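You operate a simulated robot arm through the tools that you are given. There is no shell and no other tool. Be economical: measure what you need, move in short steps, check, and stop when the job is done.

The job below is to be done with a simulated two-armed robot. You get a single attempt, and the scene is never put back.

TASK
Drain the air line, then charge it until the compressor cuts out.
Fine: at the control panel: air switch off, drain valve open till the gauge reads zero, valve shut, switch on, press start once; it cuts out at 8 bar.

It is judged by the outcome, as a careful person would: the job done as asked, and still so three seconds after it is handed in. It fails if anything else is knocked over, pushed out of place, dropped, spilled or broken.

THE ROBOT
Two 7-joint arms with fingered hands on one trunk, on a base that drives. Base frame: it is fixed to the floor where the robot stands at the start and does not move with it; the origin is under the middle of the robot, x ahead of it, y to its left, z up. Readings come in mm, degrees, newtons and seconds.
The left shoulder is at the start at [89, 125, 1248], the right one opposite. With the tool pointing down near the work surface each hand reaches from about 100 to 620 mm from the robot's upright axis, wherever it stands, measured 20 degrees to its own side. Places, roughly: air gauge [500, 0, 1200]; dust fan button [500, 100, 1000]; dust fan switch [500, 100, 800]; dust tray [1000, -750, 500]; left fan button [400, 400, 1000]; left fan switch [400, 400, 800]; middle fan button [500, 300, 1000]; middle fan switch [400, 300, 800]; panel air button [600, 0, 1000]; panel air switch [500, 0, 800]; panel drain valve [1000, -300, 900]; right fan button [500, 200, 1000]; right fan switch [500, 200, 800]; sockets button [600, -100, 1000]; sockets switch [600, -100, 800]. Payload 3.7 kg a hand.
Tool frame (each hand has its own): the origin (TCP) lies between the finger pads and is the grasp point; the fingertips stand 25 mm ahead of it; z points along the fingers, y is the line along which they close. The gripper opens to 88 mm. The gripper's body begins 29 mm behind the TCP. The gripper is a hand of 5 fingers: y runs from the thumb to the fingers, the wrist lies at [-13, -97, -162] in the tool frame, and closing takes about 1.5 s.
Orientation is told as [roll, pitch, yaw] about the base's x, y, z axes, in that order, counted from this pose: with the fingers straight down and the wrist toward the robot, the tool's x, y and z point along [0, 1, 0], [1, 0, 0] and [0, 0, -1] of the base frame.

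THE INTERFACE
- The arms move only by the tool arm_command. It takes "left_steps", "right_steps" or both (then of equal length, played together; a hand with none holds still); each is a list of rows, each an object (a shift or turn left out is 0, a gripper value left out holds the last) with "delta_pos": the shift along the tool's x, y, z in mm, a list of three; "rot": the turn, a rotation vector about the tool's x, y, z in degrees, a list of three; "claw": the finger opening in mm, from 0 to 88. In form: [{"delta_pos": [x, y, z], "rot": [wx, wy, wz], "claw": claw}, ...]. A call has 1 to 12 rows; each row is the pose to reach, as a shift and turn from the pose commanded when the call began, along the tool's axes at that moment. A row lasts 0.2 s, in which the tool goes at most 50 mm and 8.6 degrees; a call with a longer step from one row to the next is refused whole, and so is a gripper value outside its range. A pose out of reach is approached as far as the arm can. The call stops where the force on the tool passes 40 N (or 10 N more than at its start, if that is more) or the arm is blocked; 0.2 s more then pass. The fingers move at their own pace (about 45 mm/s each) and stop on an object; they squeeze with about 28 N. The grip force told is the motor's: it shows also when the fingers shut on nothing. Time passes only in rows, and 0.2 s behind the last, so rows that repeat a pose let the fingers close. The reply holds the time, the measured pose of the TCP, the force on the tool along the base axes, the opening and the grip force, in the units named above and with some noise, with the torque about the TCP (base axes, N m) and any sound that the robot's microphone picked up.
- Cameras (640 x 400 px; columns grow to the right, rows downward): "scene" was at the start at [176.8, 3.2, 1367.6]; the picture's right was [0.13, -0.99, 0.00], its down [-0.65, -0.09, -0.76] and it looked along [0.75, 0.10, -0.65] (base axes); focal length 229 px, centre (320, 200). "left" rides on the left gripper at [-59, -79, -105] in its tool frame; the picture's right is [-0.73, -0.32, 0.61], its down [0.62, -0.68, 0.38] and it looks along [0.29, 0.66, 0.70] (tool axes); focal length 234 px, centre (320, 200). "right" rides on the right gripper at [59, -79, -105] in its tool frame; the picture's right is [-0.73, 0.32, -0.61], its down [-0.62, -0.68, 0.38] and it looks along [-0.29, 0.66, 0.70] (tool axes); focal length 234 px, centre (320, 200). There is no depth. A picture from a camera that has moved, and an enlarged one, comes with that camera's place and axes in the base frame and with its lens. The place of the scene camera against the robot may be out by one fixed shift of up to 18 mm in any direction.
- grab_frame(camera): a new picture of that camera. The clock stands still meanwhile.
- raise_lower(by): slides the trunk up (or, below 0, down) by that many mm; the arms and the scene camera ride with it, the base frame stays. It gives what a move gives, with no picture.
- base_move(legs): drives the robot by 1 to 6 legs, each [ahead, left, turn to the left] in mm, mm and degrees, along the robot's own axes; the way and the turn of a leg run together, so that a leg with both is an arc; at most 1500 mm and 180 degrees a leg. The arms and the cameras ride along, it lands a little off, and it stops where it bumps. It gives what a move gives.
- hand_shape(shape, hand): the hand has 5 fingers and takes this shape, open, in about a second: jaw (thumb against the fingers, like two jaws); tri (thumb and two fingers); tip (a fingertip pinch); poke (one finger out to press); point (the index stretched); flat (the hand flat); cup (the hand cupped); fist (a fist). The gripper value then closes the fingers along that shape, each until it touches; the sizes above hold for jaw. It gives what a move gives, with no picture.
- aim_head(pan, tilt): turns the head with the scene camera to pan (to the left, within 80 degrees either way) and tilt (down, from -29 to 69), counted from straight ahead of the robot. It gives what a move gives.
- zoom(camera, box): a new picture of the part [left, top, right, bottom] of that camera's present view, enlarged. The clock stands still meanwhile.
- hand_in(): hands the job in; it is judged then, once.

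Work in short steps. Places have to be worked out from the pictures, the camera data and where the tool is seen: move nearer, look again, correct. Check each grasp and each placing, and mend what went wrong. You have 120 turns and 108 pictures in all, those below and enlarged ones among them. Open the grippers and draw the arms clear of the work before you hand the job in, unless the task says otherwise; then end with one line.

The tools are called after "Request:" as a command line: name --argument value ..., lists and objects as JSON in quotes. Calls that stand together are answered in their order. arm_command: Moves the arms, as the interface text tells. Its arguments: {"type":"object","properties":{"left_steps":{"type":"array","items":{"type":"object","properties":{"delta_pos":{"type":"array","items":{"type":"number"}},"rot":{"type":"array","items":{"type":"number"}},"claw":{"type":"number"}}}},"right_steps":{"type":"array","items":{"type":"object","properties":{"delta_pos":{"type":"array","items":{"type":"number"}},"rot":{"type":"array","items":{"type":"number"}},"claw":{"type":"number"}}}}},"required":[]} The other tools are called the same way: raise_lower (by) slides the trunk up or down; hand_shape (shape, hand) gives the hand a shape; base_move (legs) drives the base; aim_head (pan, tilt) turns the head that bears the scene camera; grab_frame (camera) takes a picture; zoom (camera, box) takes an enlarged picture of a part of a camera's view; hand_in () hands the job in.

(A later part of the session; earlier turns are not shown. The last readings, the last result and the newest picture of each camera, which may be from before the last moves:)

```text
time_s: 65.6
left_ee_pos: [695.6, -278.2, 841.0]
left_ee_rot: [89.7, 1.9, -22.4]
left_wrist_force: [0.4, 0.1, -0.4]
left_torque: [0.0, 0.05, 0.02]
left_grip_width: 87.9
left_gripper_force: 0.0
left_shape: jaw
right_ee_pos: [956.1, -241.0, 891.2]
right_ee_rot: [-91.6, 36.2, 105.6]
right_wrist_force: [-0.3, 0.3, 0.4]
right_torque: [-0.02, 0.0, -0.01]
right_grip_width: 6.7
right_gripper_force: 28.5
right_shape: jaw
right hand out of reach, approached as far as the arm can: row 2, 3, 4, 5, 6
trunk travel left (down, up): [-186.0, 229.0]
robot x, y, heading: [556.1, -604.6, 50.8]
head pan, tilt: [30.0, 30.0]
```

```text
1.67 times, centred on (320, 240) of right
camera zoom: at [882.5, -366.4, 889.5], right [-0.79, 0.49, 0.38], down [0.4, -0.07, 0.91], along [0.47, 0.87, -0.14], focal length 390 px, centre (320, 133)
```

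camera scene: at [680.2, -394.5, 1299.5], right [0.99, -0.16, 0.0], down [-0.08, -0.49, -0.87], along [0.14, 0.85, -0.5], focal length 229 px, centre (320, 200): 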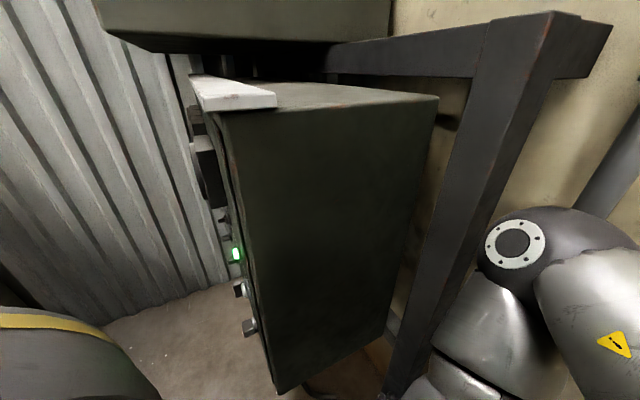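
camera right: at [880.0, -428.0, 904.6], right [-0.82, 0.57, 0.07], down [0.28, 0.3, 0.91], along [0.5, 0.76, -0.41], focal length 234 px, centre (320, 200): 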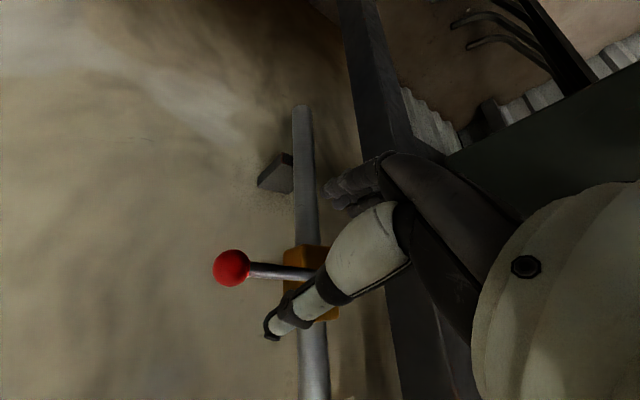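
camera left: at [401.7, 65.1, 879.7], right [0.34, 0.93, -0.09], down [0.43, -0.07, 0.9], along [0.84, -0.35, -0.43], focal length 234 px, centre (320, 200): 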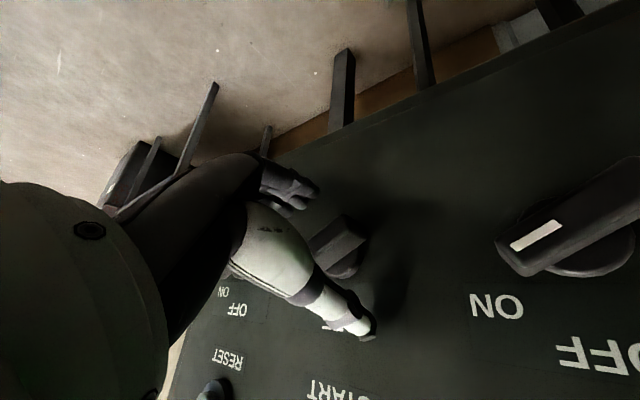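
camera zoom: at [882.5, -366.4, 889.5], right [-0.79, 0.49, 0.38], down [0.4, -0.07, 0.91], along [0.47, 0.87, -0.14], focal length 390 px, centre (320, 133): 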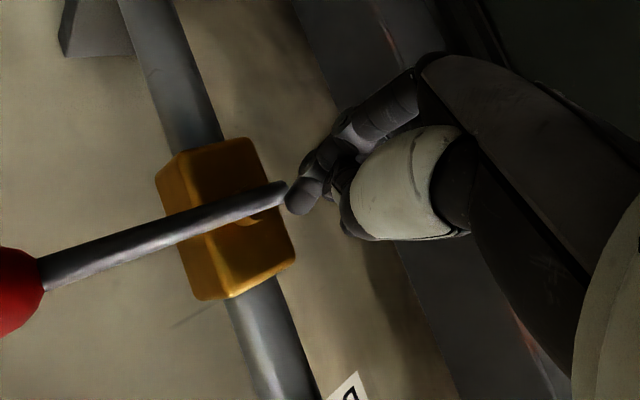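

The fingertips slipped off because the arm ran short. I open and withdraw the right hand, then lower (lean) the trunk 60 mm to bring the shoulders nearer.

Request:
arm_command --right_steps '[{"delta_pos": [15, -10, -35], "claw": 88}, {"delta_pos": [30, -20, -70], "claw": 88}, {"delta_pos": [45, -30, -90], "claw": 88}]'

Request:
raise_lower --by -60

Request:
grab_frame --camera "right"

Request:
grab_frame --camera "scene"

```text
time_s: 66.4
left_ee_pos: [695.3, -277.2, 840.9]
left_ee_rot: [89.9, 1.8, -22.3]
left_wrist_force: [-0.4, 0.3, 0.2]
left_torque: [-0.01, 0.01, 0.0]
left_grip_width: 87.8
left_gripper_force: 0.0
left_shape: jaw
right_ee_pos: [870.1, -289.6, 895.0]
right_ee_rot: [-92.0, 36.1, 106.0]
right_wrist_force: [0.2, -0.1, 0.0]
right_torque: [0.01, 0.0, -0.02]
right_grip_width: 87.5
right_gripper_force: 0.0
right_shape: jaw
right hand out of reach, approached as far as the arm can: row 2, 3
trunk travel left (down, up): [-186.0, 229.0]
robot x, y, heading: [555.7, -606.7, 50.4]
head pan, tilt: [30.0, 30.0]
```

```text
time_s: 67.4
left_ee_pos: [696.2, -278.3, 782.2]
left_ee_rot: [89.9, 1.8, -22.3]
left_wrist_force: [0.3, -0.1, -0.2]
left_torque: [-0.02, 0.04, -0.02]
left_grip_width: 87.7
left_gripper_force: 0.0
left_shape: jaw
right_ee_pos: [866.2, -294.0, 780.6]
right_ee_rot: [-79.9, 41.6, 113.7]
right_wrist_force: [0.4, 0.3, -0.7]
right_torque: [-0.03, 0.02, 0.0]
right_grip_width: 87.8
right_gripper_force: 0.1
right_shape: jaw
trunk travel left (down, up): [-126.0, 289.0]
robot x, y, heading: [556.4, -605.6, 50.9]
head pan, tilt: [30.0, 30.0]
```

```text
47 pictures are left
camera right: at [795.7, -418.6, 804.4], right [-0.75, 0.53, 0.4], down [0.5, 0.06, 0.86], along [0.43, 0.84, -0.31], focal length 234 px, centre (320, 200)
```

right: 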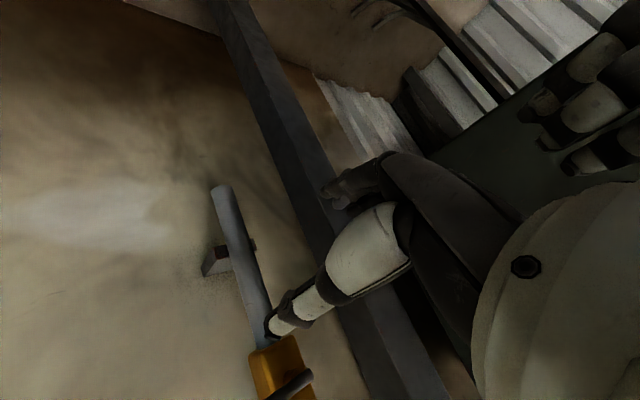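

```text
46 pictures are left
camera scene: at [721.5, -344.4, 1231.1], right [0.99, -0.16, 0.0], down [-0.08, -0.49, -0.87], along [0.14, 0.86, -0.5], focal length 229 px, centre (320, 200)
```

scene: 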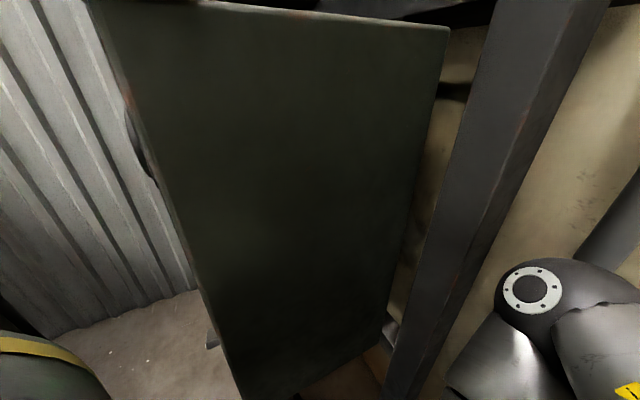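

The shoulders came forward about 65 mm. I turn the base back 12° to the right for clearance and a straighter wrist, then look.

Request:
base_move --legs '[[0, 0, -12]]'

Request:
grab_frame --camera "right"

```text
time_s: 68.6
left_ee_pos: [762.8, -313.0, 780.5]
left_ee_rot: [89.8, 1.9, -34.0]
left_wrist_force: [-0.4, 0.4, 0.8]
left_torque: [-0.05, 0.02, 0.0]
left_grip_width: 87.9
left_gripper_force: 0.1
left_shape: jaw
right_ee_pos: [923.5, -364.4, 779.0]
right_ee_rot: [-79.8, 41.7, 101.9]
right_wrist_force: [-0.2, -0.7, -0.5]
right_torque: [0.01, 0.0, 0.0]
right_grip_width: 87.5
right_gripper_force: 0.1
right_shape: jaw
trunk travel left (down, up): [-126.0, 289.0]
robot x, y, heading: [556.6, -605.6, 39.0]
head pan, tilt: [30.0, 30.0]
```

```text
45 pictures are left
camera right: at [829.6, -471.7, 803.9], right [-0.62, 0.67, 0.4], down [0.51, -0.04, 0.86], along [0.6, 0.74, -0.32], focal length 234 px, centre (320, 200)
```

right: 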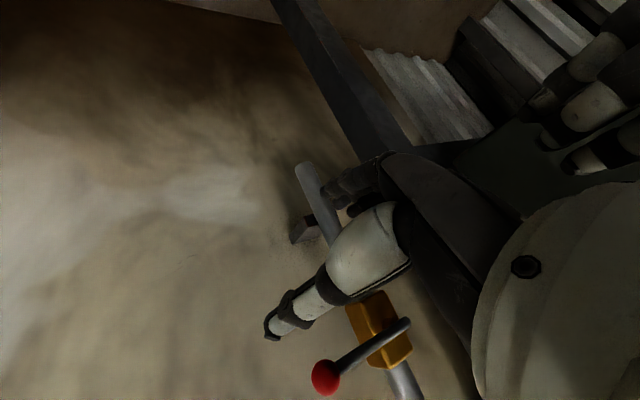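

I now set the right hand again to the down-left closing roll, rising to lever height about 65 mm short of it.

Request:
arm_command --right_steps '[{"delta_pos": [-28, -8, 0], "rot": [-0.4, -3.5, -4.6]}, {"delta_pos": [-55, -15, 5], "rot": [-0.8, -7.1, -9.3]}, {"delta_pos": [-83, -22, 15], "rot": [-1.3, -10.6, -14]}, {"delta_pos": [-110, -30, 26], "rot": [-1.7, -14.2, -18.6]}]'

Request:
grab_frame --camera "right"

```text
time_s: 69.6
left_ee_pos: [760.7, -313.6, 780.0]
left_ee_rot: [89.6, 1.9, -34.1]
left_wrist_force: [0.2, 0.2, -1.0]
left_torque: [-0.02, -0.02, 0.0]
left_grip_width: 87.8
left_gripper_force: 0.1
left_shape: jaw
right_ee_pos: [953.9, -310.7, 868.8]
right_ee_rot: [-87.4, 60.4, 109.4]
right_wrist_force: [0.0, -1.0, -0.3]
right_torque: [0.02, 0.03, -0.02]
right_grip_width: 87.6
right_gripper_force: 0.0
right_shape: jaw
trunk travel left (down, up): [-126.0, 289.0]
robot x, y, heading: [557.1, -605.0, 38.6]
head pan, tilt: [30.0, 30.0]
```

```text
44 pictures are left
camera right: at [880.4, -428.2, 911.7], right [-0.81, 0.58, 0.09], down [0.33, 0.32, 0.89], along [0.49, 0.75, -0.44], focal length 234 px, centre (320, 200)
```

right: 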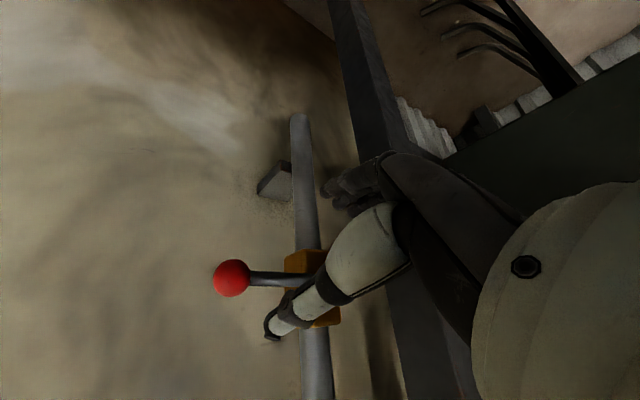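

Lever is at z ≈ 880 and the ball at [1036, -319, 881]. I raise 9 mm and advance 70 mm, then close.

Request:
arm_command --right_steps '[{"delta_pos": [-4, -8, 25]}, {"delta_pos": [-4, -8, 50]}, {"delta_pos": [-4, -8, 71]}, {"delta_pos": [-4, -8, 71], "claw": 50}, {"delta_pos": [-4, -8, 71], "claw": 20}, {"delta_pos": [-4, -8, 71], "claw": 0}, {"delta_pos": [-4, -8, 71], "claw": 0}, {"delta_pos": [-4, -8, 71], "claw": 0}, {"delta_pos": [-4, -8, 71], "claw": 0}, {"delta_pos": [-4, -8, 71], "claw": 0}, {"delta_pos": [-4, -8, 71], "claw": 0}]'

Request:
zoom --camera "right" --box '[200, 120, 440, 360]'

```text
time_s: 72.0
left_ee_pos: [761.3, -313.3, 780.1]
left_ee_rot: [89.7, 2.0, -34.0]
left_wrist_force: [-0.4, -0.2, 0.5]
left_torque: [0.04, -0.01, -0.01]
left_grip_width: 88.0
left_gripper_force: 0.0
left_shape: jaw
right_ee_pos: [1025.7, -289.9, 881.7]
right_ee_rot: [-89.5, 60.1, 107.4]
right_wrist_force: [11.4, 2.6, -2.1]
right_torque: [-0.19, -0.05, -0.02]
right_grip_width: 5.4
right_gripper_force: 27.9
right_shape: jaw
trunk travel left (down, up): [-126.0, 289.0]
robot x, y, heading: [558.4, -600.4, 39.0]
head pan, tilt: [30.0, 30.0]
```

```text
1.67 times, centred on (320, 240) of right
camera zoom: at [951.5, -407.7, 923.3], right [-0.81, 0.58, 0.08], down [0.31, 0.31, 0.9], along [0.49, 0.76, -0.43], focal length 390 px, centre (320, 133)
```

zoom: 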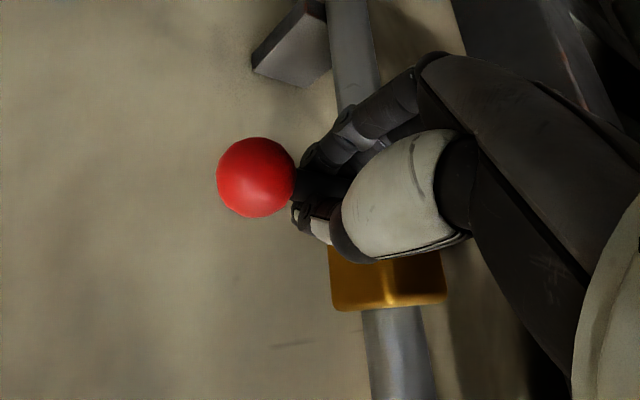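

Solid grip and within reach. I turn the lever down 32° about the hub.

Request:
arm_command --right_steps '[{"delta_pos": [2.3, 4.3, 0], "rot": [0, 0, 4]}, {"delta_pos": [4.3, 8.8, 0], "rot": [0, 0, 8]}, {"delta_pos": [6, 13.4, 0], "rot": [0, 0, 12]}, {"delta_pos": [7.3, 18.1, 0], "rot": [0, 0, 16]}, {"delta_pos": [8.3, 22.8, 0], "rot": [0, 0, 20]}, {"delta_pos": [9, 27.7, 0], "rot": [0, 0, 24]}, {"delta_pos": [9.3, 32.6, 0], "rot": [0, 0, 28]}, {"delta_pos": [9.4, 37.4, 0], "rot": [0, 0, 32]}]'

Request:
zoom --camera "right" --box '[200, 120, 440, 360]'

```text
time_s: 73.4
left_ee_pos: [762.5, -313.9, 781.4]
left_ee_rot: [89.7, 1.9, -34.3]
left_wrist_force: [-0.2, 0.9, 0.9]
left_torque: [0.04, -0.01, 0.01]
left_grip_width: 87.8
left_gripper_force: 0.0
left_shape: jaw
right_ee_pos: [1027.0, -285.5, 859.7]
right_ee_rot: [-90.0, 37.3, 105.6]
right_wrist_force: [15.6, -7.5, -12.2]
right_torque: [-0.55, -0.09, -0.1]
right_grip_width: 5.3
right_gripper_force: 27.8
right_shape: jaw
right hand out of reach, approached as far as the arm can: row 6, 7
trunk travel left (down, up): [-126.0, 289.0]
robot x, y, heading: [557.6, -604.6, 39.0]
head pan, tilt: [30.0, 30.0]
stopped in row 7 (right hand): the force on the tool passed its limit at 45 N (the readings are from after the stop); the commanded pose is now the measured one
```

```text
1.67 times, centred on (320, 240) of right
camera zoom: at [949.9, -409.1, 861.9], right [-0.77, 0.51, 0.38], down [0.41, -0.05, 0.91], along [0.48, 0.86, -0.17], focal length 390 px, centre (320, 133)
```

zoom: 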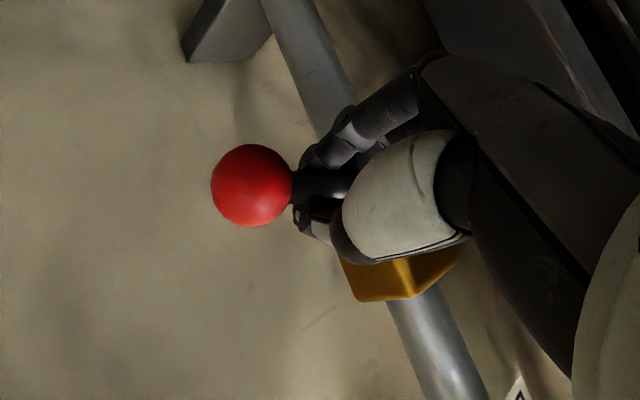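

The lever is about 20° down and the wrist roll is what runs out. I loosen to a 50 mm cage and push with the thumb instead, translating down-left along the arc without turning the hand.

Request:
arm_command --right_steps '[{"claw": 50}, {"claw": 50}, {"claw": 50}, {"claw": 50}, {"delta_pos": [0, 15, 0]}, {"delta_pos": [4, 28, 0]}, {"delta_pos": [9, 42, 0]}, {"delta_pos": [13, 55, 0]}]'

Request:
zoom --camera "right" --box '[200, 120, 440, 360]'

```text
time_s: 75.2
left_ee_pos: [761.0, -313.6, 780.9]
left_ee_rot: [89.7, 1.9, -34.2]
left_wrist_force: [0.5, -1.2, 0.4]
left_torque: [0.02, -0.03, 0.01]
left_grip_width: 87.8
left_gripper_force: 0.0
left_shape: jaw
right_ee_pos: [1010.8, -246.8, 817.2]
right_ee_rot: [-90.1, 36.9, 106.0]
right_wrist_force: [1.2, -0.3, 0.6]
right_torque: [-0.01, 0.06, 0.03]
right_grip_width: 50.9
right_gripper_force: 0.0
right_shape: jaw
trunk travel left (down, up): [-126.0, 289.0]
robot x, y, heading: [560.4, -605.1, 38.9]
head pan, tilt: [30.0, 30.0]
```

```text
1.67 times, centred on (320, 240) of right
camera zoom: at [936.2, -371.8, 819.2], right [-0.78, 0.5, 0.39], down [0.42, -0.06, 0.91], along [0.48, 0.86, -0.16], focal length 390 px, centre (320, 133)
```

zoom: 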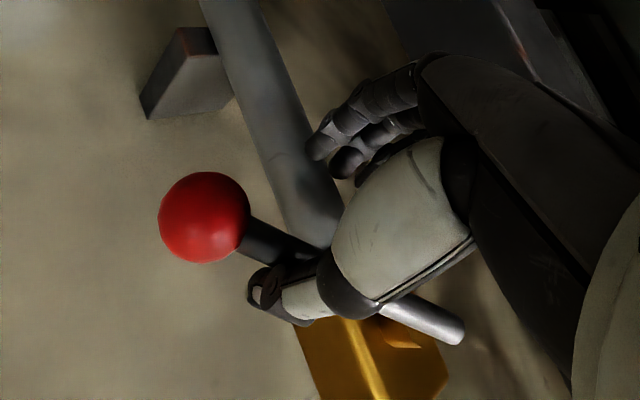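

It works smoothly, the lever is around 45°. I continue along the arc.

Request:
arm_command --right_steps '[{"delta_pos": [1, 14, 0]}, {"delta_pos": [-1, 28, 0]}, {"delta_pos": [-5, 40, 0]}, {"delta_pos": [-11, 52, 0]}]'

Request:
zoom --camera "right" --box '[200, 120, 440, 360]'

```text
time_s: 76.2
left_ee_pos: [761.7, -314.6, 780.9]
left_ee_rot: [89.9, 1.9, -34.2]
left_wrist_force: [1.2, -0.2, -0.4]
left_torque: [-0.02, 0.0, 0.01]
left_grip_width: 87.5
left_gripper_force: 0.0
left_shape: jaw
right_ee_pos: [998.3, -201.4, 796.1]
right_ee_rot: [-90.0, 37.0, 106.0]
right_wrist_force: [0.5, -1.5, -0.3]
right_torque: [0.01, 0.0, 0.0]
right_grip_width: 50.9
right_gripper_force: 0.1
right_shape: jaw
trunk travel left (down, up): [-126.0, 289.0]
robot x, y, heading: [555.7, -604.6, 38.9]
head pan, tilt: [30.0, 30.0]
```

```text
1.67 times, centred on (320, 240) of right
camera zoom: at [923.7, -325.6, 797.3], right [-0.77, 0.5, 0.39], down [0.42, -0.06, 0.91], along [0.48, 0.86, -0.16], focal length 390 px, centre (320, 133)
```

zoom: 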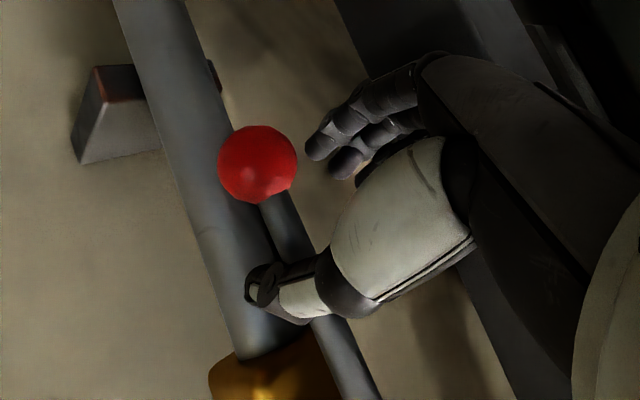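

The lever is almost parallel to the pipe. I nudge a little further left until it meets its stop.

Request:
arm_command --right_steps '[{"delta_pos": [-4, 6, 0]}, {"delta_pos": [-8, 12, 0]}, {"delta_pos": [-10, 16, 0]}]'

Request:
zoom --camera "right" --box '[160, 120, 440, 360]'

```text
time_s: 77.0
left_ee_pos: [762.9, -317.0, 782.4]
left_ee_rot: [90.0, 1.9, -34.3]
left_wrist_force: [-0.5, -0.1, -0.2]
left_torque: [0.01, -0.03, 0.02]
left_grip_width: 87.4
left_gripper_force: 0.1
left_shape: jaw
right_ee_pos: [994.9, -188.3, 793.4]
right_ee_rot: [-89.9, 37.0, 105.7]
right_wrist_force: [3.6, -31.9, 1.7]
right_torque: [0.22, 0.11, 0.5]
right_grip_width: 55.8
right_gripper_force: 0.1
right_shape: jaw
trunk travel left (down, up): [-126.0, 289.0]
robot x, y, heading: [556.3, -605.7, 38.6]
head pan, tilt: [30.0, 30.0]
```

```text
1.67 times, centred on (300, 240) of right
camera zoom: at [920.3, -312.7, 795.5], right [-0.77, 0.51, 0.38], down [0.41, -0.06, 0.91], along [0.48, 0.86, -0.17], focal length 390 px, centre (353, 133)
```

zoom: 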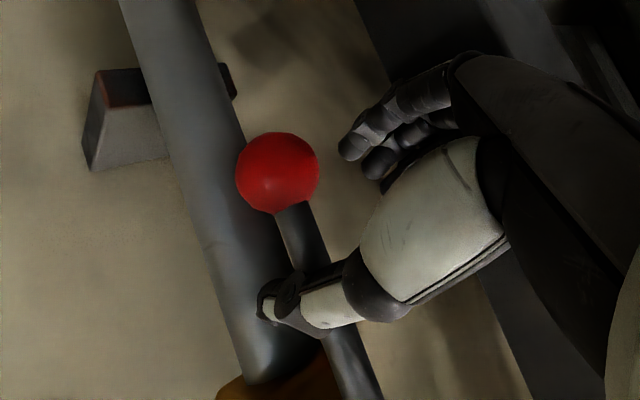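

The lever is against its stop, parallel to the pipe: fully open. I relax, withdraw the hand and back the base along the wall normal so the head can see the gauge.

Request:
arm_command --right_steps '[{"delta_pos": [5, -9, 0]}, {"delta_pos": [5, -9, -35]}, {"delta_pos": [5, -9, -75]}, {"delta_pos": [5, -9, -110]}]'

Request:
base_move --legs '[[-260, 105, 0]]'

Request:
aim_head --pan 25 --tilt 10

Request:
grab_frame --camera "scene"

```text
time_s: 78.0
left_ee_pos: [761.4, -314.1, 780.0]
left_ee_rot: [89.7, 2.1, -34.1]
left_wrist_force: [-6.8, 0.2, -3.9]
left_torque: [0.13, 0.06, -0.14]
left_grip_width: 87.3
left_gripper_force: 0.1
left_shape: jaw
right_ee_pos: [892.9, -224.4, 796.4]
right_ee_rot: [-90.2, 37.0, 106.0]
right_wrist_force: [7.5, -0.5, 3.7]
right_torque: [-0.43, 0.34, 0.89]
right_grip_width: 50.1
right_gripper_force: 0.0
right_shape: jaw
trunk travel left (down, up): [-126.0, 289.0]
robot x, y, heading: [557.0, -605.9, 38.6]
head pan, tilt: [30.0, 30.0]
```

```text
time_s: 80.0
left_ee_pos: [495.8, -392.6, 780.3]
left_ee_rot: [89.9, 1.9, -33.9]
left_wrist_force: [-8.4, 0.7, -6.0]
left_torque: [0.17, 0.09, -0.17]
left_grip_width: 87.4
left_gripper_force: 0.2
left_shape: jaw
right_ee_pos: [625.5, -303.0, 796.1]
right_ee_rot: [-90.0, 36.9, 106.3]
right_wrist_force: [8.4, -1.0, 6.0]
right_torque: [-0.75, 0.63, 1.14]
right_grip_width: 49.8
right_gripper_force: 0.0
right_shape: jaw
trunk travel left (down, up): [-126.0, 289.0]
robot x, y, heading: [291.9, -683.1, 39.3]
head pan, tilt: [30.0, 30.0]
```

```text
time_s: 80.8
left_ee_pos: [497.4, -392.6, 779.3]
left_ee_rot: [89.8, 1.9, -34.0]
left_wrist_force: [-3.3, 2.3, -5.9]
left_torque: [0.11, 0.14, 0.04]
left_grip_width: 87.3
left_gripper_force: 0.1
left_shape: jaw
right_ee_pos: [628.2, -302.4, 794.7]
right_ee_rot: [-90.1, 36.9, 106.1]
right_wrist_force: [3.5, -2.9, 5.2]
right_torque: [-0.62, 0.47, 0.72]
right_grip_width: 50.3
right_gripper_force: 0.0
right_shape: jaw
trunk travel left (down, up): [-126.0, 289.0]
robot x, y, heading: [289.9, -687.1, 39.2]
head pan, tilt: [25.0, 10.0]
```

```text
38 pictures are left
camera scene: at [517.6, -462.6, 1262.9], right [0.9, -0.44, 0.0], down [-0.08, -0.16, -0.98], along [0.43, 0.89, -0.17], focal length 229 px, centre (320, 200)
```

scene: 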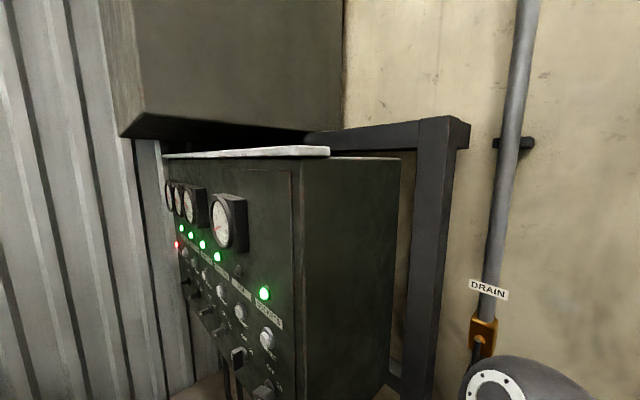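

The gauge is visible edge-on, and the two hands are lightly touching. I zoom on the gauge and move the right hand away to the right.

Request:
zoom --camera "scene" --box '[200, 180, 260, 260]'

Request:
arm_command --right_steps '[{"delta_pos": [10, -20, 0]}, {"delta_pos": [20, -45, 0]}, {"delta_pos": [20, -60, 0]}]'

Request:
zoom --camera "scene" --box '[200, 180, 260, 260]'

```text
5.00 times, centred on (230, 220) of scene
camera zoom: at [517.6, -462.6, 1262.9], right [0.9, -0.44, 0.0], down [-0.08, -0.16, -0.98], along [0.43, 0.89, -0.17], focal length 1146 px, centre (770, 100)
```

zoom: 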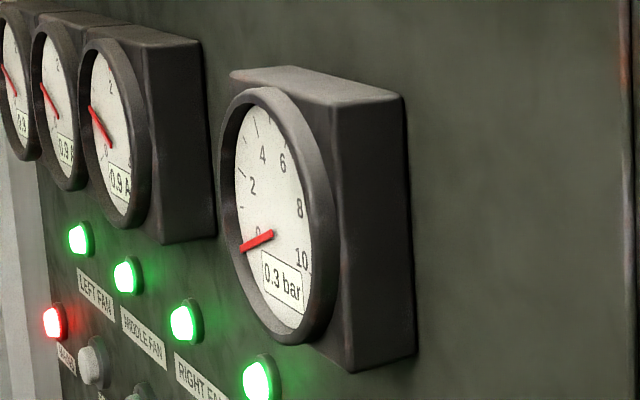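

```text
time_s: 81.6
left_ee_pos: [496.6, -392.8, 781.1]
left_ee_rot: [89.8, 1.9, -34.1]
left_wrist_force: [-0.2, 0.1, -0.2]
left_torque: [0.0, 0.0, 0.01]
left_grip_width: 87.6
left_gripper_force: 0.1
left_shape: jaw
right_ee_pos: [642.7, -361.1, 816.9]
right_ee_rot: [-90.0, 37.0, 106.2]
right_wrist_force: [0.6, 0.2, 0.2]
right_torque: [0.01, -0.01, -0.01]
right_grip_width: 50.3
right_gripper_force: 0.1
right_shape: jaw
trunk travel left (down, up): [-126.0, 289.0]
robot x, y, heading: [292.8, -683.6, 39.4]
head pan, tilt: [25.0, 10.0]
```

```text
5.00 times, centred on (230, 220) of scene
camera zoom: at [517.5, -462.7, 1263.1], right [0.9, -0.44, 0.0], down [-0.08, -0.16, -0.98], along [0.43, 0.89, -0.17], focal length 1146 px, centre (770, 100)
```

zoom: 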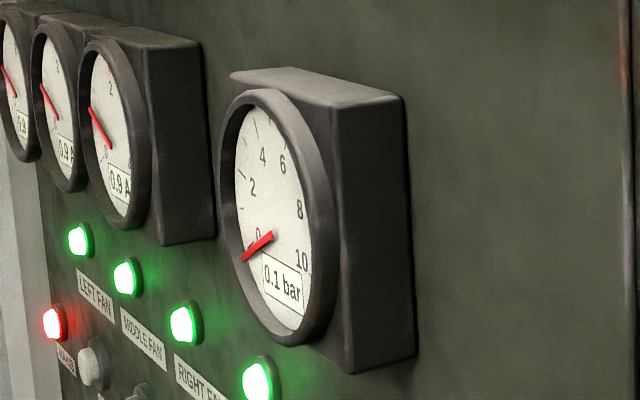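

The gauge falls through 0.1 bar. I wait about two more seconds and read again.

Request:
arm_command --left_steps '[{"delta_pos": [0, 0, 0]}, {"delta_pos": [0, 0, 0]}, {"delta_pos": [0, -10, -10]}, {"delta_pos": [0, -20, -20]}, {"delta_pos": [0, -30, -30]}, {"delta_pos": [0, -30, -30]}, {"delta_pos": [0, -30, -30]}, {"delta_pos": [0, -30, -30]}, {"delta_pos": [0, -30, -30]}, {"delta_pos": [0, -30, -30]}, {"delta_pos": [0, -30, -30]}, {"delta_pos": [0, -30, -30]}]'

Request:
zoom --camera "scene" --box '[200, 180, 260, 260]'

```text
time_s: 84.2
left_ee_pos: [454.2, -400.4, 782.6]
left_ee_rot: [89.8, 1.8, -34.0]
left_wrist_force: [-0.9, 0.3, 0.5]
left_torque: [-0.03, 0.01, 0.0]
left_grip_width: 87.8
left_gripper_force: 0.1
left_shape: jaw
right_ee_pos: [642.7, -359.8, 816.3]
right_ee_rot: [-90.0, 37.0, 106.2]
right_wrist_force: [-0.6, -0.8, 0.0]
right_torque: [-0.01, 0.0, 0.0]
right_grip_width: 49.9
right_gripper_force: 0.1
right_shape: jaw
trunk travel left (down, up): [-126.0, 289.0]
robot x, y, heading: [291.9, -686.3, 39.2]
head pan, tilt: [25.0, 10.0]
```

```text
5.00 times, centred on (230, 220) of scene
camera zoom: at [517.6, -462.6, 1263.0], right [0.9, -0.44, 0.0], down [-0.08, -0.16, -0.98], along [0.43, 0.89, -0.17], focal length 1146 px, centre (770, 100)
```

zoom: 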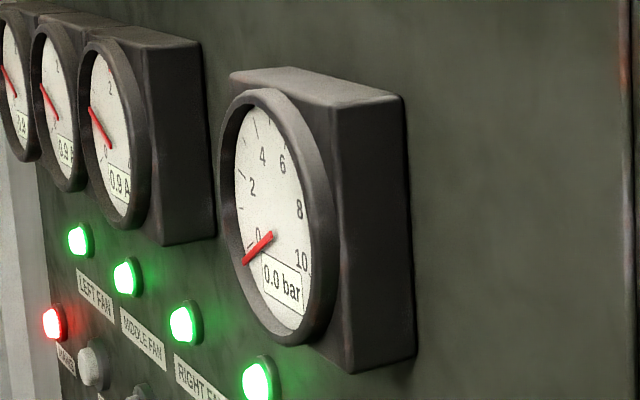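

0.0 bar. Now I drive back to the valve to shut it.

Request:
base_move --legs '[[260, -105, 0]]'

Request:
grab_frame --camera "right"

```text
time_s: 86.2
left_ee_pos: [726.6, -315.0, 781.8]
left_ee_rot: [89.8, 1.9, -34.1]
left_wrist_force: [0.0, 0.4, -0.5]
left_torque: [0.01, -0.01, 0.02]
left_grip_width: 87.7
left_gripper_force: 0.1
left_shape: jaw
right_ee_pos: [914.3, -275.3, 816.8]
right_ee_rot: [-90.0, 37.0, 106.1]
right_wrist_force: [0.3, -0.2, -0.1]
right_torque: [-0.03, 0.0, -0.03]
right_grip_width: 50.1
right_gripper_force: 0.1
right_shape: jaw
trunk travel left (down, up): [-126.0, 289.0]
robot x, y, heading: [559.5, -599.7, 39.1]
head pan, tilt: [25.0, 10.0]
```

```text
34 pictures are left
camera right: at [840.2, -400.3, 817.8], right [-0.78, 0.5, 0.39], down [0.42, -0.06, 0.91], along [0.48, 0.86, -0.16], focal length 234 px, centre (320, 200)
```

right: 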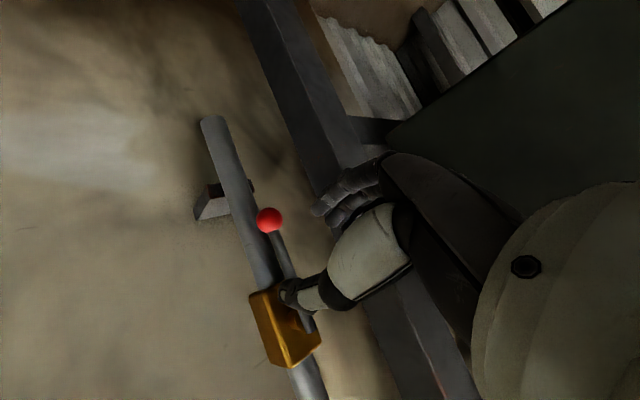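

The lever hangs straight down (ball at about [1005, -219, 778]). I align the open hand around it and advance 95 mm.

Request:
arm_command --right_steps '[{"delta_pos": [-2, 12, 0], "claw": 66}, {"delta_pos": [-4, 25, 10], "claw": 66}, {"delta_pos": [-4, 25, 40], "claw": 66}, {"delta_pos": [-4, 25, 70], "claw": 66}, {"delta_pos": [-4, 25, 96], "claw": 66}]'

Request:
zoom --camera "right" --box '[160, 120, 440, 360]'

```text
time_s: 87.4
left_ee_pos: [726.6, -316.8, 782.7]
left_ee_rot: [89.8, 1.9, -34.1]
left_wrist_force: [0.0, 0.4, 0.0]
left_torque: [0.0, 0.03, 0.0]
left_grip_width: 87.6
left_gripper_force: 0.0
left_shape: jaw
right_ee_pos: [1002.9, -228.9, 802.7]
right_ee_rot: [-90.0, 37.1, 106.1]
right_wrist_force: [-0.2, 0.3, 0.3]
right_torque: [0.0, 0.03, -0.03]
right_grip_width: 66.1
right_gripper_force: 0.0
right_shape: jaw
trunk travel left (down, up): [-126.0, 289.0]
robot x, y, heading: [564.7, -599.6, 39.1]
head pan, tilt: [25.0, 10.0]
```

```text
1.67 times, centred on (300, 240) of right
camera zoom: at [927.2, -353.2, 805.2], right [-0.78, 0.5, 0.39], down [0.42, -0.06, 0.91], along [0.47, 0.86, -0.16], focal length 390 px, centre (353, 133)
```

zoom: 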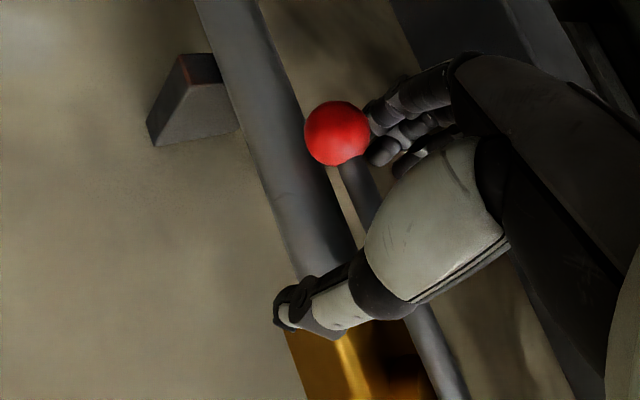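

The lever is within the cage with the fingers on its left. I sweep back right-up along the arc.

Request:
arm_command --right_steps '[{"delta_pos": [2, -8, 0], "claw": 50}, {"delta_pos": [5, -18, 0], "claw": 50}, {"delta_pos": [8, -30, 0]}, {"delta_pos": [12, -42, 0]}, {"delta_pos": [13, -54, 0]}, {"delta_pos": [12, -66, 0]}, {"delta_pos": [9, -78, 0]}]'

Request:
zoom --camera "right" --box '[160, 120, 440, 360]'

```text
time_s: 89.0
left_ee_pos: [726.0, -316.7, 782.7]
left_ee_rot: [89.9, 1.9, -34.0]
left_wrist_force: [-0.5, -0.1, 0.1]
left_torque: [-0.01, -0.02, -0.02]
left_grip_width: 87.7
left_gripper_force: 0.0
left_shape: jaw
right_ee_pos: [1012.3, -288.1, 849.5]
right_ee_rot: [-89.8, 37.1, 105.9]
right_wrist_force: [-0.5, -0.4, -3.3]
right_torque: [-0.18, 0.0, 0.0]
right_grip_width: 50.8
right_gripper_force: 0.0
right_shape: jaw
right hand out of reach, approached as far as the arm can: row 4, 5, 6, 7
trunk travel left (down, up): [-126.0, 289.0]
robot x, y, heading: [562.3, -597.3, 38.8]
head pan, tilt: [25.0, 10.0]
```

```text
1.67 times, centred on (300, 240) of right
camera zoom: at [937.7, -412.3, 851.0], right [-0.77, 0.5, 0.38], down [0.42, -0.05, 0.91], along [0.48, 0.86, -0.17], focal length 390 px, centre (353, 133)
```

zoom: 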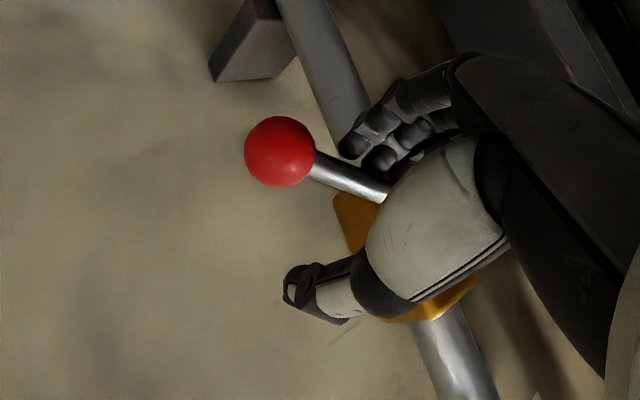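

The lever is about 25° short of closed. I continue up while rolling the hand back counter-clockwise, where the reach was good.

Request:
arm_command --right_steps '[{"delta_pos": [-6, -8, 2], "rot": [0, 0, -4.6]}, {"delta_pos": [-13, -16, 4], "rot": [0, 0, -9.2]}, {"delta_pos": [-19, -24, 6], "rot": [0, 0, -13.8]}, {"delta_pos": [-25, -32, 8], "rot": [0, 0, -18.4]}, {"delta_pos": [-32, -40, 8], "rot": [0, 0, -23]}]'

Request:
zoom --camera "right" --box '[160, 120, 440, 360]'

```text
time_s: 90.2
left_ee_pos: [726.1, -317.0, 782.5]
left_ee_rot: [89.7, 2.0, -34.1]
left_wrist_force: [0.7, -1.4, -0.4]
left_torque: [0.01, 0.01, 0.0]
left_grip_width: 87.8
left_gripper_force: 0.0
left_shape: jaw
right_ee_pos: [1021.0, -299.9, 893.6]
right_ee_rot: [-88.1, 60.3, 107.5]
right_wrist_force: [0.1, -0.5, -7.5]
right_torque: [-0.36, 0.02, 0.03]
right_grip_width: 50.9
right_gripper_force: 0.1
right_shape: jaw
trunk travel left (down, up): [-126.0, 289.0]
robot x, y, heading: [564.8, -599.5, 39.1]
head pan, tilt: [25.0, 10.0]
```

```text
1.67 times, centred on (300, 240) of right
camera zoom: at [944.5, -416.0, 936.1], right [-0.8, 0.59, 0.09], down [0.33, 0.31, 0.89], along [0.5, 0.74, -0.44], focal length 390 px, centre (353, 133)
```

zoom: 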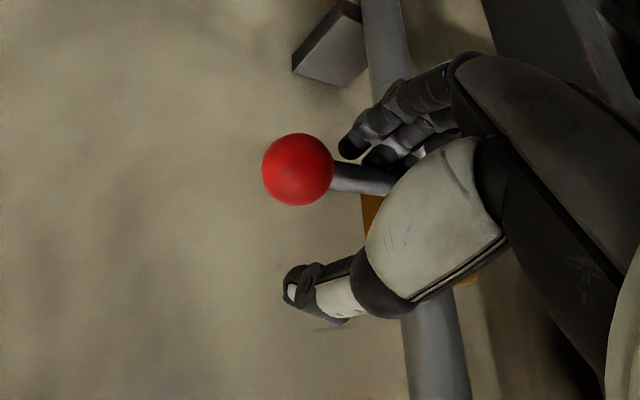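

The ball is back at about z 884. I push up a little more to make sure it sits on its closed stop.

Request:
arm_command --right_steps '[{"delta_pos": [-2, -5, 0]}, {"delta_pos": [-4, -10, 0]}]'

Request:
zoom --camera "right" --box '[160, 120, 440, 360]'

```text
time_s: 90.8
left_ee_pos: [726.1, -316.7, 781.7]
left_ee_rot: [89.7, 2.0, -34.1]
left_wrist_force: [-0.7, 0.6, -0.1]
left_torque: [0.02, -0.02, -0.04]
left_grip_width: 87.6
left_gripper_force: 0.1
left_shape: jaw
right_ee_pos: [1022.3, -300.5, 902.0]
right_ee_rot: [-87.8, 60.4, 107.9]
right_wrist_force: [1.8, -2.8, -20.2]
right_torque: [-0.81, 0.0, -0.12]
right_grip_width: 55.7
right_gripper_force: 0.1
right_shape: jaw
trunk travel left (down, up): [-126.0, 289.0]
robot x, y, heading: [565.0, -604.3, 38.9]
head pan, tilt: [25.0, 10.0]
```

```text
1.67 times, centred on (300, 240) of right
camera zoom: at [946.0, -416.7, 945.6], right [-0.8, 0.59, 0.09], down [0.33, 0.31, 0.89], along [0.5, 0.74, -0.44], focal length 390 px, centre (353, 133)
```

zoom: 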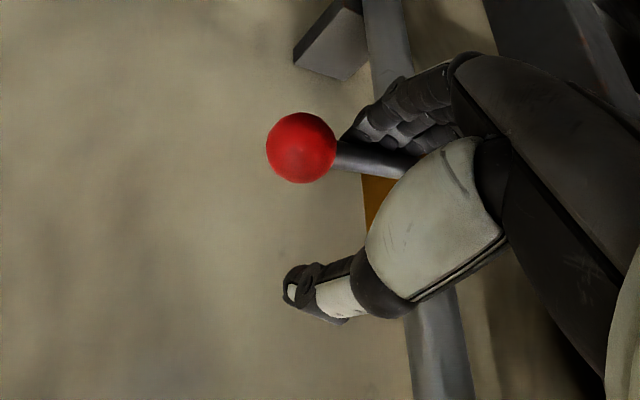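

The lever is firmly on its closed stop. I relax, withdraw, back the base off, raise the trunk to its former height and turn back to heading 0.

Request:
arm_command --right_steps '[{"delta_pos": [2, 12, 0]}, {"delta_pos": [2, 12, -40]}, {"delta_pos": [2, 10, -80]}, {"delta_pos": [2, 10, -110]}]'

Request:
grab_frame --camera "right"

Request:
base_move --legs '[[-260, 105, 0]]'

Request:
raise_lower --by 60

Request:
base_move --legs '[[0, 0, -39]]'

```text
time_s: 91.8
left_ee_pos: [725.7, -315.9, 782.5]
left_ee_rot: [89.9, 2.0, -34.0]
left_wrist_force: [-0.2, 0.7, -0.6]
left_torque: [-0.02, 0.0, 0.0]
left_grip_width: 87.7
left_gripper_force: 0.0
left_shape: jaw
right_ee_pos: [914.9, -322.3, 901.1]
right_ee_rot: [-90.7, 59.8, 105.5]
right_wrist_force: [-1.0, -0.1, 0.4]
right_torque: [0.04, 0.02, 0.01]
right_grip_width: 50.3
right_gripper_force: 0.1
right_shape: jaw
trunk travel left (down, up): [-126.0, 289.0]
robot x, y, heading: [562.1, -596.2, 38.8]
head pan, tilt: [25.0, 10.0]
```

```text
29 pictures are left
camera right: at [838.1, -439.7, 940.0], right [-0.8, 0.59, 0.08], down [0.31, 0.29, 0.9], along [0.51, 0.75, -0.42], focal length 234 px, centre (320, 200)
```

right: 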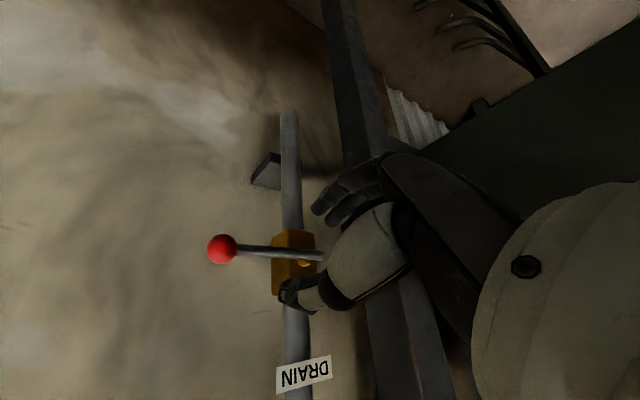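

```text
time_s: 93.7
left_ee_pos: [458.8, -398.3, 782.2]
left_ee_rot: [89.8, 1.9, -34.2]
left_wrist_force: [0.3, 0.3, -0.8]
left_torque: [-0.01, -0.01, -0.01]
left_grip_width: 87.8
left_gripper_force: 0.0
left_shape: jaw
right_ee_pos: [646.7, -405.0, 898.5]
right_ee_rot: [-90.0, 60.1, 105.7]
right_wrist_force: [-0.2, -0.1, -0.9]
right_torque: [0.0, 0.01, 0.01]
right_grip_width: 50.5
right_gripper_force: 0.0
right_shape: jaw
trunk travel left (down, up): [-126.0, 289.0]
robot x, y, heading: [292.9, -676.6, 38.4]
head pan, tilt: [25.0, 10.0]
```

```text
time_s: 94.7
left_ee_pos: [459.4, -396.5, 841.2]
left_ee_rot: [89.6, 1.9, -34.2]
left_wrist_force: [0.0, 0.1, -0.1]
left_torque: [0.01, -0.01, 0.02]
left_grip_width: 87.9
left_gripper_force: 0.1
left_shape: jaw
right_ee_pos: [646.8, -404.8, 955.9]
right_ee_rot: [-89.3, 60.2, 106.4]
right_wrist_force: [0.4, 0.3, 0.0]
right_torque: [-0.03, -0.03, 0.03]
right_grip_width: 50.3
right_gripper_force: 0.2
right_shape: jaw
trunk travel left (down, up): [-186.0, 229.0]
robot x, y, heading: [297.0, -679.8, 38.8]
head pan, tilt: [25.0, 10.0]
```

```text
time_s: 96.9
left_ee_pos: [599.2, -560.5, 842.7]
left_ee_rot: [89.7, 1.9, -72.6]
left_wrist_force: [-0.5, -0.4, 0.0]
left_torque: [-0.02, -0.05, -0.04]
left_grip_width: 87.7
left_gripper_force: 0.1
left_shape: jaw
right_ee_pos: [740.7, -682.6, 958.4]
right_ee_rot: [-89.8, 60.0, 67.8]
right_wrist_force: [-0.6, 0.0, 0.4]
right_torque: [0.01, 0.0, 0.0]
right_grip_width: 50.3
right_gripper_force: 0.1
right_shape: jaw
trunk travel left (down, up): [-186.0, 229.0]
robot x, y, heading: [292.6, -681.5, 0.8]
head pan, tilt: [25.0, 10.0]
```

The lever is horizontal again, matching the start. Now I drive back in front of the air column, to the spot used before.

Request:
base_move --legs '[[-160, 170, 0], [-150, 294, 0]]'

Request:
arm_command --right_steps '[{"delta_pos": [35, -20, 0]}, {"delta_pos": [70, -40, 0]}, {"delta_pos": [105, -60, 0]}, {"delta_pos": [140, -80, 0]}]'

Request:
aim_head --pan 20 --tilt 25

Request:
grab_frame --camera "scene"

```text
time_s: 101.9
left_ee_pos: [288.1, -91.1, 842.1]
left_ee_rot: [89.8, 1.9, -72.9]
left_wrist_force: [-0.5, 0.0, -0.3]
left_torque: [0.0, 0.0, -0.03]
left_grip_width: 87.6
left_gripper_force: 0.0
left_shape: jaw
right_ee_pos: [430.6, -213.7, 957.2]
right_ee_rot: [-89.7, 60.1, 67.8]
right_wrist_force: [0.0, -0.3, 0.2]
right_torque: [0.02, 0.02, -0.02]
right_grip_width: 50.2
right_gripper_force: 0.0
right_shape: jaw
trunk travel left (down, up): [-186.0, 229.0]
robot x, y, heading: [-17.4, -210.5, 0.5]
head pan, tilt: [25.0, 10.0]
```

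```text
time_s: 102.9
left_ee_pos: [289.3, -90.9, 842.8]
left_ee_rot: [89.8, 1.9, -72.8]
left_wrist_force: [0.1, -0.5, -0.1]
left_torque: [0.02, 0.03, -0.02]
left_grip_width: 87.6
left_gripper_force: 0.0
left_shape: jaw
right_ee_pos: [410.7, -297.8, 885.6]
right_ee_rot: [-89.9, 60.2, 67.3]
right_wrist_force: [0.3, 0.7, -1.2]
right_torque: [0.01, 0.02, 0.01]
right_grip_width: 50.4
right_gripper_force: 0.0
right_shape: jaw
right hand out of reach, approached as far as the arm can: row 1, 2, 3, 4
trunk travel left (down, up): [-186.0, 229.0]
robot x, y, heading: [-18.9, -211.3, 0.4]
head pan, tilt: [25.0, 10.0]
```

```text
time_s: 103.7
left_ee_pos: [287.1, -90.6, 842.3]
left_ee_rot: [89.7, 1.8, -72.8]
left_wrist_force: [-0.3, -0.3, -0.1]
left_torque: [0.04, 0.0, 0.0]
left_grip_width: 87.8
left_gripper_force: 0.1
left_shape: jaw
right_ee_pos: [411.0, -298.3, 884.5]
right_ee_rot: [-89.8, 60.2, 67.6]
right_wrist_force: [0.2, 0.0, 0.2]
right_torque: [-0.01, 0.05, 0.0]
right_grip_width: 50.2
right_gripper_force: 0.0
right_shape: jaw
trunk travel left (down, up): [-186.0, 229.0]
robot x, y, heading: [-16.6, -209.2, 0.0]
head pan, tilt: [20.0, 25.0]
```

```text
28 pictures are left
camera scene: at [241.8, -185.4, 1307.5], right [0.35, -0.94, 0.0], down [-0.4, -0.15, -0.91], along [0.85, 0.31, -0.42], focal length 229 px, centre (320, 200)
```

scene: 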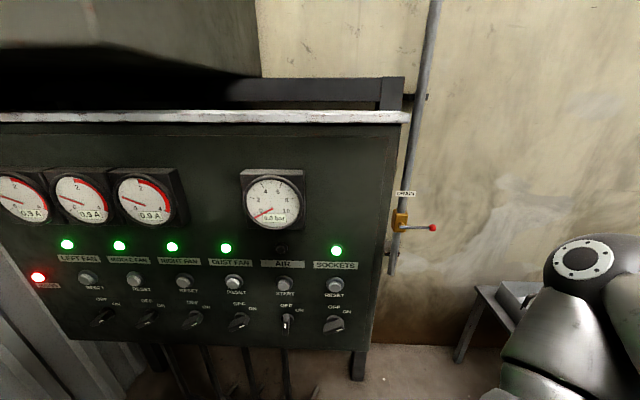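

Everything is as I left it: gauge at zero, AIR off, lever closed. I bring the left hand back in front of the AIR knob.

Request:
arm_command --left_steps '[{"delta_pos": [0, -6, 45]}, {"delta_pos": [1, -12, 90]}, {"delta_pos": [2, -18, 135]}, {"delta_pos": [2, -24, 180]}]'

Request:
grab_frame --camera "left"

Request:
zoom --camera "scene" --box '[200, 220, 360, 400]'

```text
time_s: 104.7
left_ee_pos: [454.4, -15.9, 846.5]
left_ee_rot: [89.7, 1.8, -72.9]
left_wrist_force: [0.1, 0.2, -0.1]
left_torque: [-0.03, 0.01, 0.01]
left_grip_width: 87.8
left_gripper_force: 0.0
left_shape: jaw
right_ee_pos: [410.2, -298.0, 884.7]
right_ee_rot: [-89.6, 60.2, 67.6]
right_wrist_force: [0.2, 1.0, -0.3]
right_torque: [0.0, -0.01, 0.01]
right_grip_width: 50.2
right_gripper_force: 0.0
right_shape: jaw
trunk travel left (down, up): [-186.0, 229.0]
robot x, y, heading: [-16.6, -208.8, -0.1]
head pan, tilt: [20.0, 25.0]
```

```text
27 pictures are left
camera left: at [329.2, 31.1, 789.5], right [0.47, 0.51, -0.72], down [0.17, 0.74, 0.64], along [0.86, -0.43, 0.26], focal length 234 px, centre (320, 200)
```

left: 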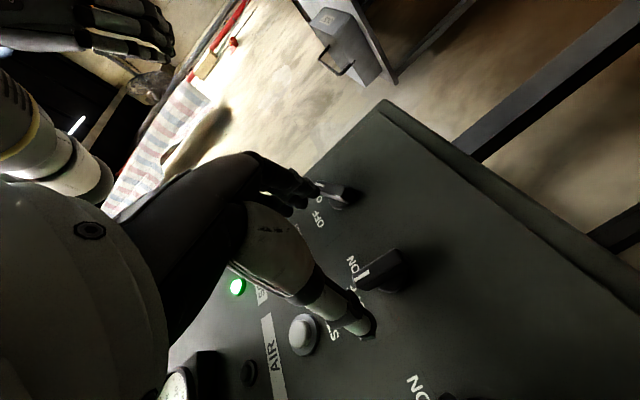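

```text
2.22 times, centred on (280, 310) of scene
camera zoom: at [242.2, -185.3, 1307.3], right [0.35, -0.94, 0.0], down [-0.4, -0.15, -0.91], along [0.85, 0.31, -0.42], focal length 510 px, centre (409, -44)
```

zoom: 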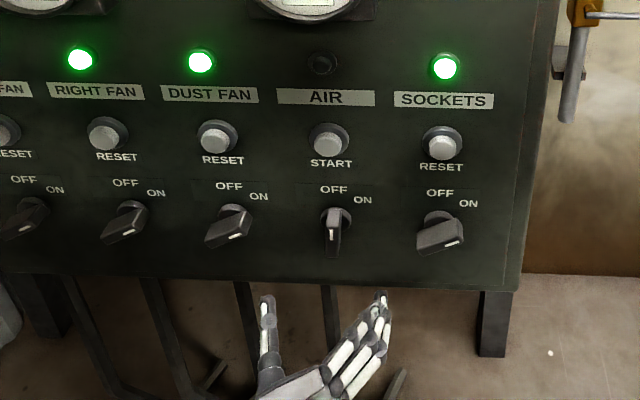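

The knob is upright at OFF, centred near [538, 16, 845]. I shift 4 mm left, advance 81 mm, and close on it.

Request:
arm_command --left_steps '[{"delta_pos": [0, -4, 30]}, {"delta_pos": [0, -4, 60]}, {"delta_pos": [0, -4, 81]}, {"delta_pos": [0, -4, 81], "claw": 50}, {"delta_pos": [0, -4, 81], "claw": 20}, {"delta_pos": [0, -4, 81], "claw": 0}, {"delta_pos": [0, -4, 81], "claw": 0}, {"delta_pos": [0, -4, 81], "claw": 0}, {"delta_pos": [0, -4, 81], "claw": 0}, {"delta_pos": [0, -4, 81], "claw": 0}, {"delta_pos": [0, -4, 81], "claw": 0}]'

Request:
zoom --camera "scene" --box '[200, 220, 360, 400]'

```text
time_s: 107.1
left_ee_pos: [528.7, 9.4, 845.2]
left_ee_rot: [89.8, 1.9, -73.0]
left_wrist_force: [-19.5, -4.4, 0.3]
left_torque: [0.01, 0.04, 0.11]
left_grip_width: 17.5
left_gripper_force: 28.0
left_shape: jaw
right_ee_pos: [408.7, -298.4, 887.2]
right_ee_rot: [-89.8, 60.2, 67.4]
right_wrist_force: [-0.7, 0.3, -0.2]
right_torque: [-0.01, 0.02, -0.04]
right_grip_width: 50.4
right_gripper_force: 0.2
right_shape: jaw
trunk travel left (down, up): [-186.0, 229.0]
robot x, y, heading: [-14.2, -208.7, 0.1]
head pan, tilt: [20.0, 25.0]
```

```text
2.22 times, centred on (280, 310) of scene
camera zoom: at [239.5, -186.0, 1307.8], right [0.35, -0.94, 0.0], down [-0.39, -0.15, -0.91], along [0.85, 0.31, -0.42], focal length 510 px, centre (409, -44)
```

zoom: 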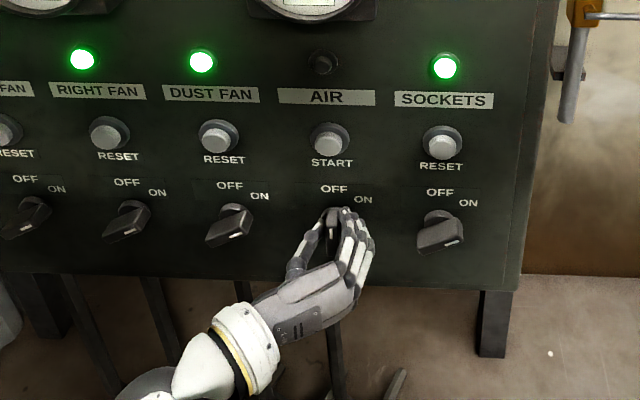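

The knob is gripped. I turn it clockwise 60° to ON.

Request:
arm_command --left_steps '[{"rot": [0, 0, 8]}, {"rot": [0, 0, 16]}, {"rot": [0, 0, 24]}, {"rot": [0, 0, 32]}, {"rot": [0, 0, 40]}, {"rot": [0, 0, 48]}, {"rot": [0, 0, 56]}, {"rot": [0, 0, 62]}]'

Request:
zoom --camera "scene" --box '[200, 180, 360, 360]'

```text
time_s: 108.9
left_ee_pos: [528.1, 9.9, 844.6]
left_ee_rot: [89.3, 64.0, -73.5]
left_wrist_force: [-16.3, -14.0, -3.6]
left_torque: [-0.09, 0.26, -0.25]
left_grip_width: 16.9
left_gripper_force: 28.4
left_shape: jaw
right_ee_pos: [409.6, -298.9, 885.7]
right_ee_rot: [-89.7, 60.1, 67.5]
right_wrist_force: [0.7, -0.6, -1.1]
right_torque: [-0.02, 0.01, -0.01]
right_grip_width: 50.5
right_gripper_force: 0.1
right_shape: jaw
trunk travel left (down, up): [-186.0, 229.0]
robot x, y, heading: [-17.3, -216.5, 0.0]
head pan, tilt: [20.0, 25.0]
```

```text
2.22 times, centred on (280, 270) of scene
camera zoom: at [240.5, -187.0, 1307.6], right [0.35, -0.94, 0.0], down [-0.4, -0.14, -0.91], along [0.85, 0.31, -0.42], focal length 510 px, centre (409, 44)
```

zoom: 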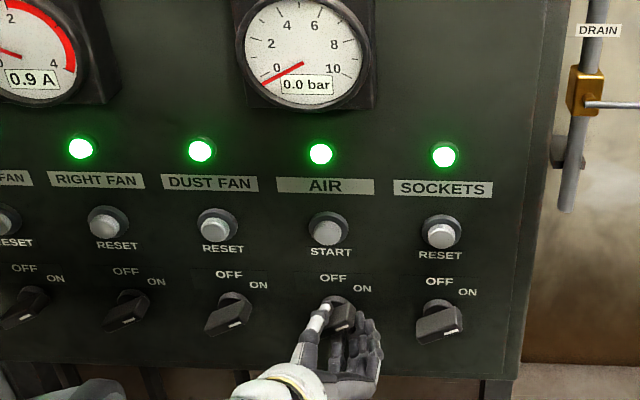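

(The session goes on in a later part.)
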